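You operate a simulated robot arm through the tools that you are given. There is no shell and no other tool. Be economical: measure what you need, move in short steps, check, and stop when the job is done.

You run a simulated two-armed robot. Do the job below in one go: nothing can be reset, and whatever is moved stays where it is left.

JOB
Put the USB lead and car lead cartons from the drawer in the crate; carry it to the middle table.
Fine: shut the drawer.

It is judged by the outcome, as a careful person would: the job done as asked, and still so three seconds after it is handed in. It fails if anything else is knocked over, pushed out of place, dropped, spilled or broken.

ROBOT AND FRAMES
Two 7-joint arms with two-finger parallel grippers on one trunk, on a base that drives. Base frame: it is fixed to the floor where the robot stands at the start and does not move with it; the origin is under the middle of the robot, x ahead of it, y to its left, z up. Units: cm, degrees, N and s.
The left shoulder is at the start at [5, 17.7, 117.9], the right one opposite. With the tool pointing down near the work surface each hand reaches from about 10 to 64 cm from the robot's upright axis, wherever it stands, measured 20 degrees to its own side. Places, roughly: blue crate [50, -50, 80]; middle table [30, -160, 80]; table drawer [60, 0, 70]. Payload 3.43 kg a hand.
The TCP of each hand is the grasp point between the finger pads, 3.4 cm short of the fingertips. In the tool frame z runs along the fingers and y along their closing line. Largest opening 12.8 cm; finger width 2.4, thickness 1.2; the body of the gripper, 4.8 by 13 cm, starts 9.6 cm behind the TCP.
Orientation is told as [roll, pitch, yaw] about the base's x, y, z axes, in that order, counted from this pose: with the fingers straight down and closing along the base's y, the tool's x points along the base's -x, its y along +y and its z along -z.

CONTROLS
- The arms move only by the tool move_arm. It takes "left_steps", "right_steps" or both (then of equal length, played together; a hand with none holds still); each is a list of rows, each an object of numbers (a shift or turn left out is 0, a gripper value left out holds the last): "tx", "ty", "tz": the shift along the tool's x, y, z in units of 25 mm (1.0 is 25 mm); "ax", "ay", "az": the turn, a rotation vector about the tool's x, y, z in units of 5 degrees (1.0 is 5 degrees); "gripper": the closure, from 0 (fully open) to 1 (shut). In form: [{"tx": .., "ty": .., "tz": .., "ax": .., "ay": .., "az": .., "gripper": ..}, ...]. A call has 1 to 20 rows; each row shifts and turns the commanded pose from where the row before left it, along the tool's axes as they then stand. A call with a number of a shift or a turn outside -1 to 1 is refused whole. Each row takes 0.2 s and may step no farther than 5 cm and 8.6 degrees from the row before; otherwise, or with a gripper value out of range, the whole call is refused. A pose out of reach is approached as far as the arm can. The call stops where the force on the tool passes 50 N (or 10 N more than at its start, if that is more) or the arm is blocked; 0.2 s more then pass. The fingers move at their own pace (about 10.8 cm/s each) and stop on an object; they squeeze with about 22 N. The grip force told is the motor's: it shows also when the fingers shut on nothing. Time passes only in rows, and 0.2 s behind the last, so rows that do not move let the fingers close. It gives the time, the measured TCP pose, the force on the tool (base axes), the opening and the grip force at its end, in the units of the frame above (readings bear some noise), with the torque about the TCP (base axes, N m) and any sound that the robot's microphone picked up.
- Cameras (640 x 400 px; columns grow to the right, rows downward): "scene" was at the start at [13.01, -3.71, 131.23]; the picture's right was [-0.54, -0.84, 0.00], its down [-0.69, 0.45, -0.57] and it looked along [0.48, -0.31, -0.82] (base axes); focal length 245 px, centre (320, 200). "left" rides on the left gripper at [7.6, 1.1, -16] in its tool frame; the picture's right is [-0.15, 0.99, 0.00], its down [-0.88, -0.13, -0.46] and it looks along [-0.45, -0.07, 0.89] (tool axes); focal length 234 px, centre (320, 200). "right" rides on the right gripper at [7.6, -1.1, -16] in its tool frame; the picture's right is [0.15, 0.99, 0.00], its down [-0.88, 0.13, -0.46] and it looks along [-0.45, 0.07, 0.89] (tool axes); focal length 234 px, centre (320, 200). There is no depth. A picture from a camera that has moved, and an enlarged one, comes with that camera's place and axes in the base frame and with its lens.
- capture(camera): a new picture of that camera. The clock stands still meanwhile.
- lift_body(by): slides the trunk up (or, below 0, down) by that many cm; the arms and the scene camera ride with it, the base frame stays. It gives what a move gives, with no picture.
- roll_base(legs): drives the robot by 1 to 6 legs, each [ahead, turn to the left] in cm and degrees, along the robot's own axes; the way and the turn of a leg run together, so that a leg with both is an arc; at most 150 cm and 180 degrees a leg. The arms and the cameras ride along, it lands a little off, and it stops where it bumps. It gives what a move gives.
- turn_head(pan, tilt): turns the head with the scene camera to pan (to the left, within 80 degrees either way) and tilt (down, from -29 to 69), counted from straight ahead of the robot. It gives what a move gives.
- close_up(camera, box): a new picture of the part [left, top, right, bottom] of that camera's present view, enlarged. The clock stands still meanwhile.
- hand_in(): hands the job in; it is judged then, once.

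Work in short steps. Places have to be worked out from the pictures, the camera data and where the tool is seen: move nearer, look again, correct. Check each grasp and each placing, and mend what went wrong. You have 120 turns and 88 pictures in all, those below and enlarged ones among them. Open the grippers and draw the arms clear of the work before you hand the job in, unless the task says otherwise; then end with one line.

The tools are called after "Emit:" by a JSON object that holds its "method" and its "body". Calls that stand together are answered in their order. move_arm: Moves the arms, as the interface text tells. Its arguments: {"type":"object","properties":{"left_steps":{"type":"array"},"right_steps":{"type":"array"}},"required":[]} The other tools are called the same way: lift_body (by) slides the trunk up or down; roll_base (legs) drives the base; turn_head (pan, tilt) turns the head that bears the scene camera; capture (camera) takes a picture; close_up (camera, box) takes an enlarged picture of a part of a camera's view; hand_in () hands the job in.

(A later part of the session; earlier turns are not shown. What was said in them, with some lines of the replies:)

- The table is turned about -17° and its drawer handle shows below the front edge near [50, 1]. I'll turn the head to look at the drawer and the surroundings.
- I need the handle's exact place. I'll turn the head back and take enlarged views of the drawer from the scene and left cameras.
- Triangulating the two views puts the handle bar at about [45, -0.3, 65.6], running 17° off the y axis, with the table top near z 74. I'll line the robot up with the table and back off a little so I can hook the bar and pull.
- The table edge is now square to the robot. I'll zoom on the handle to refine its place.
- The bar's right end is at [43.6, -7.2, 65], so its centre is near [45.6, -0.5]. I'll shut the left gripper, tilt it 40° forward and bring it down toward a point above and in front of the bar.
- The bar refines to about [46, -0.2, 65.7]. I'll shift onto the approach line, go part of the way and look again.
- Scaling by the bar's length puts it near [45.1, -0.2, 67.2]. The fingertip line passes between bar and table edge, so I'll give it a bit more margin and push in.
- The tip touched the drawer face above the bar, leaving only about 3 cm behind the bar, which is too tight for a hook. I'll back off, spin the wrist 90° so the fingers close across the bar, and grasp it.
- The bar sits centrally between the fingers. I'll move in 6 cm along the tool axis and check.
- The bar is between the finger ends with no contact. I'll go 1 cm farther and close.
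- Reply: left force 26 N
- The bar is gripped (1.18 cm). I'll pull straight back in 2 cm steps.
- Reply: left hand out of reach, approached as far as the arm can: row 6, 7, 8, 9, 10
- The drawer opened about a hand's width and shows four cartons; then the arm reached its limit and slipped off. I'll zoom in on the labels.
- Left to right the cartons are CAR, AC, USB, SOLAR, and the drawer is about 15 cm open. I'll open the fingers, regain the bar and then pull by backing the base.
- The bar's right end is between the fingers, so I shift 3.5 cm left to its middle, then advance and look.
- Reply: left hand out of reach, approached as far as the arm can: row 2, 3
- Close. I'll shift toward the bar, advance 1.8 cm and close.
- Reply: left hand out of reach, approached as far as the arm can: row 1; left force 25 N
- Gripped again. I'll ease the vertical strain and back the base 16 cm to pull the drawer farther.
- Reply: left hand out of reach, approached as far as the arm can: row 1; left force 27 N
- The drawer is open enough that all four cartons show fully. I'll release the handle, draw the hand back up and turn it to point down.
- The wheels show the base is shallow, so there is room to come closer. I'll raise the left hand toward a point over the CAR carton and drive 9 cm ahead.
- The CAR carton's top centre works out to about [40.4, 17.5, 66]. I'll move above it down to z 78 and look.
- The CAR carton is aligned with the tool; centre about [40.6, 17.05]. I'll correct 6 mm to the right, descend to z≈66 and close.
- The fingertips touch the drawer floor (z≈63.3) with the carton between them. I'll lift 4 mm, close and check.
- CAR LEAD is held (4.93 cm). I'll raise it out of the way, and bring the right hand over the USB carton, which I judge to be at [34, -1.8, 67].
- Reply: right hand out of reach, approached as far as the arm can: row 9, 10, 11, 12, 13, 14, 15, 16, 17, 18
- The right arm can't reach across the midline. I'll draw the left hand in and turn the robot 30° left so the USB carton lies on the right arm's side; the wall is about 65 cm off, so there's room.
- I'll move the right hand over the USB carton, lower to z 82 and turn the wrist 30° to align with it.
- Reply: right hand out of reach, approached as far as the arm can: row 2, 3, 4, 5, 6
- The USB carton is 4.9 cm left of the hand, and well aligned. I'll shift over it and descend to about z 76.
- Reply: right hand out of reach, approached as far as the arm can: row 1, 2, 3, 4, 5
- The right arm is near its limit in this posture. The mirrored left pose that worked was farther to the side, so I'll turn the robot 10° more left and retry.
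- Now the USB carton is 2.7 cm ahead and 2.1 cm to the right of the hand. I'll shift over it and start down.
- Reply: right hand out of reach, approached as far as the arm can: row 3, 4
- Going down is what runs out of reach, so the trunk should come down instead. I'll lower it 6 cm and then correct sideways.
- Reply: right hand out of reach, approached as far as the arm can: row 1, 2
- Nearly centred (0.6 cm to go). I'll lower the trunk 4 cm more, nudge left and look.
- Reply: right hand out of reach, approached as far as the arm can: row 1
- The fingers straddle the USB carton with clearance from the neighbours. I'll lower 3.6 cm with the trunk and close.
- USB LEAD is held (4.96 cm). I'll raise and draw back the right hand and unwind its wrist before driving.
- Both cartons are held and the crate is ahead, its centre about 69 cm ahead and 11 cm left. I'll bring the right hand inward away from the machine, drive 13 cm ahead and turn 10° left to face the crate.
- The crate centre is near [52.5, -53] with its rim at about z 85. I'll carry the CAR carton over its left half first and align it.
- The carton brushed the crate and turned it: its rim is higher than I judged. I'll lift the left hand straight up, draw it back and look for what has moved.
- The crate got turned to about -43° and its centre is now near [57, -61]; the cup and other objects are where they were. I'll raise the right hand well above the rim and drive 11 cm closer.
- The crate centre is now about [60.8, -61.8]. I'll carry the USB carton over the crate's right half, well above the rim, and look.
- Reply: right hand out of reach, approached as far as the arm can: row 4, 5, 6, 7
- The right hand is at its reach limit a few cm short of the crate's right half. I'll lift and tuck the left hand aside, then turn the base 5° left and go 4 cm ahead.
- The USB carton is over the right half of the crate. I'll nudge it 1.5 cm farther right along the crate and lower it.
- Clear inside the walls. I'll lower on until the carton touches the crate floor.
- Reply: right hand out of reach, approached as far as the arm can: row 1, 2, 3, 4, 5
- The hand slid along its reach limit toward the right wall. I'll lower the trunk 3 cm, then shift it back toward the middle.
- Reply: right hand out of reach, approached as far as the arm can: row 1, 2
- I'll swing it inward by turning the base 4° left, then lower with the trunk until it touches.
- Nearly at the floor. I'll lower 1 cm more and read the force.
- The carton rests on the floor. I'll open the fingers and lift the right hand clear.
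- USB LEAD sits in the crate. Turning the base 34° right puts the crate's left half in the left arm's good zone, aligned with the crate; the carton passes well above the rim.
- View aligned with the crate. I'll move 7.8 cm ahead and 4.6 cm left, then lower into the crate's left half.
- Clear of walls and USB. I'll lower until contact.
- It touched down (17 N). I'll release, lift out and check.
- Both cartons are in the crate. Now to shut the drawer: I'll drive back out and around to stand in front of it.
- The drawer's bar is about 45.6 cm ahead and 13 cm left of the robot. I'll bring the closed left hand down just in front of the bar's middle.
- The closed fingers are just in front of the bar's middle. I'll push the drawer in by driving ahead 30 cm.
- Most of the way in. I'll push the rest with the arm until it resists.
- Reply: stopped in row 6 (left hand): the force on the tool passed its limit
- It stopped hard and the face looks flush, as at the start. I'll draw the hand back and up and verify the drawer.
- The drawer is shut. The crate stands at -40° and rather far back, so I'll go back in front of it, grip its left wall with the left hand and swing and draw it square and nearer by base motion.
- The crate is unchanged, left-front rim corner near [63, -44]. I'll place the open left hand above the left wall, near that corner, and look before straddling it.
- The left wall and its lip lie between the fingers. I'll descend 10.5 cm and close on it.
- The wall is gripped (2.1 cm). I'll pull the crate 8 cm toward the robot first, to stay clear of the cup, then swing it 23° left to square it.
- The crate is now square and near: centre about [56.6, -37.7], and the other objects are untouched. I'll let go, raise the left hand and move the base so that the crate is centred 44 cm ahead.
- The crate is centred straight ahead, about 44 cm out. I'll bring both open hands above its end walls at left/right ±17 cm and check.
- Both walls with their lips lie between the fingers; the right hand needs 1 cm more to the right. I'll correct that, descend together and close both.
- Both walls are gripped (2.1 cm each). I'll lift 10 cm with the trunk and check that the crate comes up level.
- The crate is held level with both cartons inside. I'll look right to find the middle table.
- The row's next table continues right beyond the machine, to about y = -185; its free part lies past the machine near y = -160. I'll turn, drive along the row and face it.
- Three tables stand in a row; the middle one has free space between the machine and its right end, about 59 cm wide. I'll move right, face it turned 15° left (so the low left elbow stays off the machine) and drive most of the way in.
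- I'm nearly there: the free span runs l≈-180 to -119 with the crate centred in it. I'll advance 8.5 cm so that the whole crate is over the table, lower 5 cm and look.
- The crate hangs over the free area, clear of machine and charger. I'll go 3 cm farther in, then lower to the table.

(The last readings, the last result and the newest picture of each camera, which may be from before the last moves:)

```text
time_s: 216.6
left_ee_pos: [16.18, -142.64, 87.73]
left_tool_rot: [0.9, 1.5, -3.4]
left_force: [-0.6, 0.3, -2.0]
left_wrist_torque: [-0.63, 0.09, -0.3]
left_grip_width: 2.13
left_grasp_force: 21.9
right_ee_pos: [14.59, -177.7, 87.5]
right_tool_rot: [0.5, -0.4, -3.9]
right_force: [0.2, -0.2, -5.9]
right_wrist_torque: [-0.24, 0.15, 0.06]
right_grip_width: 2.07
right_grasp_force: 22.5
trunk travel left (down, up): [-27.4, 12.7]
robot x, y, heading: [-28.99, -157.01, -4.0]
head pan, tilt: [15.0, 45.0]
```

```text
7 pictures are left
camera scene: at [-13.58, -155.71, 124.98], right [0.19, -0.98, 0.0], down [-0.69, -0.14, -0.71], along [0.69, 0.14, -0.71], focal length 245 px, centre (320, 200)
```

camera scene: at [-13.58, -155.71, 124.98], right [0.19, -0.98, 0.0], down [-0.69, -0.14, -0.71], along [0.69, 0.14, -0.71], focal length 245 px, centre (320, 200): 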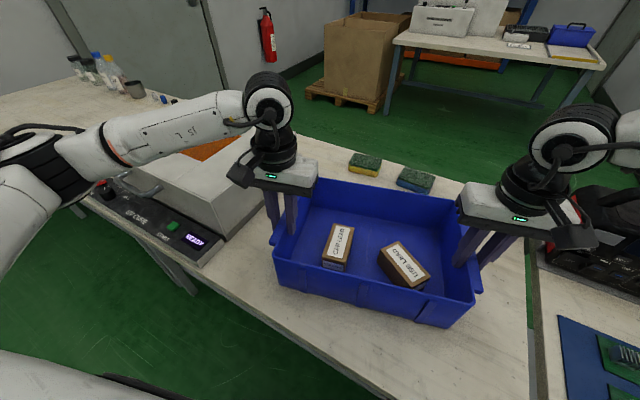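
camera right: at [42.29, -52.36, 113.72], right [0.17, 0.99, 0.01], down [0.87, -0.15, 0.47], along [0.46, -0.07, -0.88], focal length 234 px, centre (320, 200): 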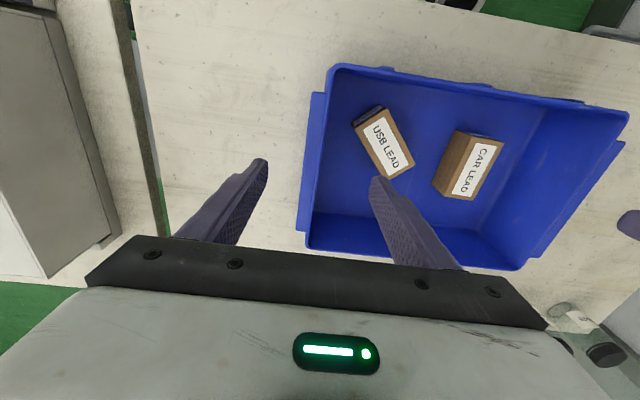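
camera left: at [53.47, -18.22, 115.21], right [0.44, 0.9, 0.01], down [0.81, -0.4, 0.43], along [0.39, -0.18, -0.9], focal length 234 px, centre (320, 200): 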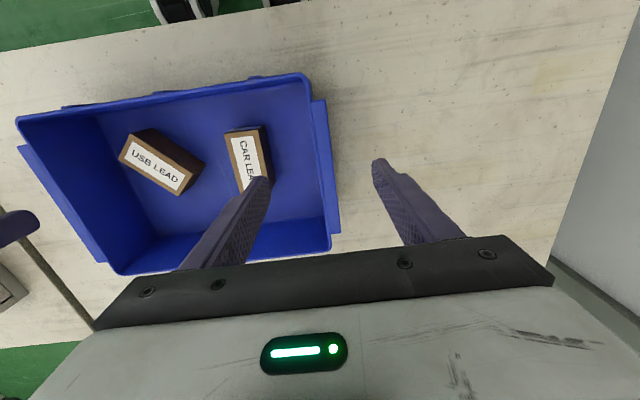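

Nearly down; the hands still carry the weight. I'll lower in small steps until the table takes it.

Emit:
{"method": "lift_body", "body": {"by": -0.5}}

Emit:
{"method": "lift_body", "body": {"by": -0.4}}

```text
time_s: 217.2
left_ee_pos: [16.12, -142.62, 87.37]
left_tool_rot: [0.9, 1.3, -3.3]
left_force: [2.5, 1.3, 6.7]
left_wrist_torque: [-0.52, 0.5, -0.36]
left_grip_width: 2.14
left_grasp_force: 22.3
right_ee_pos: [14.63, -177.74, 87.4]
right_tool_rot: [0.6, -0.8, -3.9]
right_force: [-2.2, -3.5, 16.0]
right_wrist_torque: [-0.34, 0.19, 0.09]
right_grip_width: 2.11
right_grasp_force: 22.1
trunk travel left (down, up): [-26.9, 13.2]
robot x, y, heading: [-28.43, -157.02, -4.1]
head pan, tilt: [15.0, 45.0]
```

```text
time_s: 217.7
left_ee_pos: [16.13, -142.6, 86.95]
left_tool_rot: [0.9, 1.3, -3.4]
left_force: [1.3, 3.4, 16.3]
left_wrist_torque: [-0.66, -0.05, -0.36]
left_grip_width: 2.13
left_grasp_force: 22.3
right_ee_pos: [14.63, -177.67, 86.82]
right_tool_rot: [0.6, -0.8, -4.0]
right_force: [0.7, -3.1, 15.9]
right_wrist_torque: [-0.35, -0.03, 0.08]
right_grip_width: 2.09
right_grasp_force: 21.8
trunk travel left (down, up): [-26.5, 13.6]
robot x, y, heading: [-28.7, -156.86, -3.9]
head pan, tilt: [15.0, 45.0]
```

The table now takes the crate (both hands pushed up). I'll ease up 3 mm, open both hands together and rise straight out.

Emit:
{"method": "lift_body", "body": {"by": 0.4}}

Emit:
{"method": "move_arm", "body": {"left_steps": [{"gripper": 0.35}, {}, {}, {"tz": -0.8}, {"tz": -0.8}, {"tz": -0.8}, {"tz": -0.8}, {"tz": -0.8}, {"tz": -0.8}, {"tz": -0.8}], "right_steps": [{"gripper": 0.35}, {}, {}, {"tz": -0.8}, {"tz": -0.8}, {"tz": -0.8}, {"tz": -0.8}, {"tz": -0.8}, {"tz": -0.8}, {"tz": -0.8}]}}

Emit:
{"method": "capture", "body": {"camera": "scene"}}

```text
time_s: 218.2
left_ee_pos: [16.16, -142.7, 86.98]
left_tool_rot: [1.0, 1.7, -3.6]
left_force: [-0.8, 0.3, -1.0]
left_wrist_torque: [-0.7, 0.14, -0.2]
left_grip_width: 2.14
left_grasp_force: 21.9
right_ee_pos: [14.43, -177.63, 86.88]
right_tool_rot: [0.7, -0.3, -3.9]
right_force: [1.6, 0.5, -4.2]
right_wrist_torque: [-0.18, -0.32, -0.01]
right_grip_width: 2.08
right_grasp_force: 21.7
trunk travel left (down, up): [-26.9, 13.2]
robot x, y, heading: [-28.49, -157.0, -4.0]
head pan, tilt: [15.0, 45.0]
```

```text
time_s: 220.4
left_ee_pos: [16.4, -143.0, 101.11]
left_tool_rot: [0.9, 1.5, -3.4]
left_force: [1.1, 0.1, 0.5]
left_wrist_torque: [-0.02, 0.0, 0.03]
left_grip_width: 8.32
left_grasp_force: 0.1
right_ee_pos: [14.47, -177.93, 101.05]
right_tool_rot: [0.6, -0.5, -4.0]
right_force: [-0.1, 0.1, -0.4]
right_wrist_torque: [0.01, 0.01, 0.03]
right_grip_width: 8.34
right_grasp_force: 0.1
trunk travel left (down, up): [-26.9, 13.2]
robot x, y, heading: [-28.71, -157.08, -3.7]
head pan, tilt: [15.0, 45.0]
```

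```text
6 pictures are left
camera scene: at [-13.64, -155.71, 124.49], right [0.19, -0.98, 0.0], down [-0.69, -0.14, -0.71], along [0.69, 0.14, -0.71], focal length 245 px, centre (320, 200)
```

scene: 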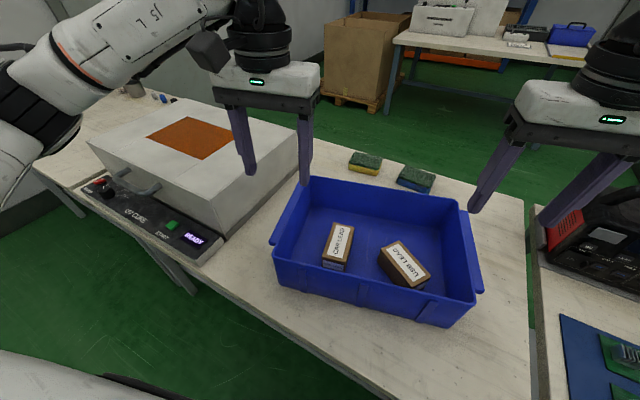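

The crate stands on the middle table with both cartons inside. I'll back away clear of it and take a last look at the drawer.

Emit:
{"method": "roll_base", "body": {"legs": [[-40, 0]]}}

Emit:
{"method": "turn_head", "body": {"pan": 35, "tilt": 30}}

Emit:
{"method": "capture", "body": {"camera": "scene"}}

```text
time_s: 222.9
left_ee_pos: [-23.33, -140.17, 101.15]
left_tool_rot: [0.9, 1.5, -3.4]
left_force: [0.4, -0.2, -0.1]
left_wrist_torque: [-0.01, -0.01, 0.01]
left_grip_width: 8.3
left_grasp_force: 0.1
right_ee_pos: [-25.13, -175.19, 101.12]
right_tool_rot: [0.6, -0.6, -3.9]
right_force: [-0.3, -0.6, -0.1]
right_wrist_torque: [-0.01, 0.01, 0.0]
right_grip_width: 8.31
right_grasp_force: 0.0
trunk travel left (down, up): [-26.9, 13.2]
robot x, y, heading: [-68.27, -154.17, -4.0]
head pan, tilt: [15.0, 45.0]
```

```text
time_s: 223.7
left_ee_pos: [-23.36, -140.16, 101.06]
left_tool_rot: [0.9, 1.5, -3.4]
left_force: [0.6, -0.6, -0.8]
left_wrist_torque: [0.0, -0.01, -0.03]
left_grip_width: 8.32
left_grasp_force: 0.1
right_ee_pos: [-25.31, -175.25, 101.03]
right_tool_rot: [0.7, -0.5, -3.9]
right_force: [0.3, 0.2, 0.3]
right_wrist_torque: [0.03, -0.03, 0.03]
right_grip_width: 8.33
right_grasp_force: 0.2
trunk travel left (down, up): [-26.9, 13.2]
robot x, y, heading: [-68.33, -154.68, -4.0]
head pan, tilt: [35.0, 30.0]
```

```text
5 pictures are left
camera scene: at [-53.6, -149.87, 126.75], right [0.52, -0.86, 0.0], down [-0.43, -0.26, -0.87], along [0.74, 0.45, -0.5], focal length 245 px, centre (320, 200)
```

scene: 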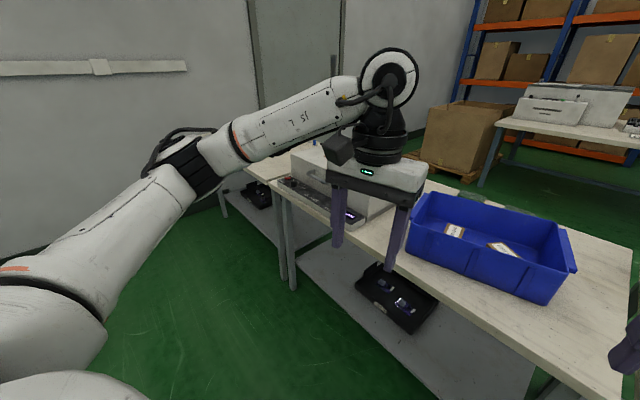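

Crate is fine. I'll turn the base left to see the drawer front unobstructed.

Emit:
{"method": "roll_base", "body": {"legs": [[0, 58]]}}

Emit:
{"method": "turn_head", "body": {"pan": 0, "tilt": 20}}

Emit:
{"method": "close_up", "body": {"camera": "scene", "box": [200, 120, 440, 270]}}

```text
time_s: 226.7
left_ee_pos: [-56.54, -108.63, 101.07]
left_tool_rot: [0.9, 1.4, 54.7]
left_force: [0.1, 0.4, -0.5]
left_wrist_torque: [-0.02, 0.03, 0.01]
left_grip_width: 8.32
left_grasp_force: 0.1
right_ee_pos: [-27.82, -128.73, 101.07]
right_tool_rot: [0.6, -0.4, 54.2]
right_force: [-0.9, 0.4, -0.4]
right_wrist_torque: [-0.01, -0.03, -0.01]
right_grip_width: 8.34
right_grasp_force: 0.0
trunk travel left (down, up): [-26.9, 13.2]
robot x, y, heading: [-68.19, -154.49, 54.1]
head pan, tilt: [35.0, 30.0]
```

```text
time_s: 227.7
left_ee_pos: [-56.53, -108.51, 101.08]
left_tool_rot: [0.9, 1.4, 54.6]
left_force: [0.4, 1.4, 0.2]
left_wrist_torque: [0.02, -0.04, 0.03]
left_grip_width: 8.31
left_grasp_force: 0.0
right_ee_pos: [-27.63, -128.78, 101.15]
right_tool_rot: [0.6, -0.4, 54.1]
right_force: [0.8, 0.8, -0.3]
right_wrist_torque: [0.04, 0.01, -0.04]
right_grip_width: 8.3
right_grasp_force: 0.0
trunk travel left (down, up): [-26.9, 13.2]
robot x, y, heading: [-67.9, -154.4, 54.0]
head pan, tilt: [0.0, 20.0]
```

```text
2.67 times, centred on (320, 195) of scene
camera zoom: at [-58.79, -140.84, 128.35], right [0.81, -0.58, 0.0], down [-0.2, -0.28, -0.94], along [0.55, 0.76, -0.34], focal length 653 px, centre (320, 213)
```

zoom: 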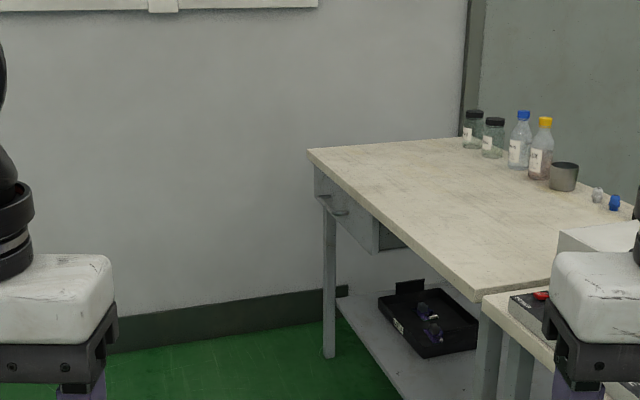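

The drawer is shut flush and the bottles, jars and cup stand as before. The hands are open and clear, so I'm handing in.

Emit:
{"method": "hand_in", "body": {}}

```text
The job is handed in.
```

The crate is on the middle table with the USB lead and car lead cartons inside, and the drawer is shut. I bumped the crate while loading it, which turned it on its own table, but nothing else was moved.
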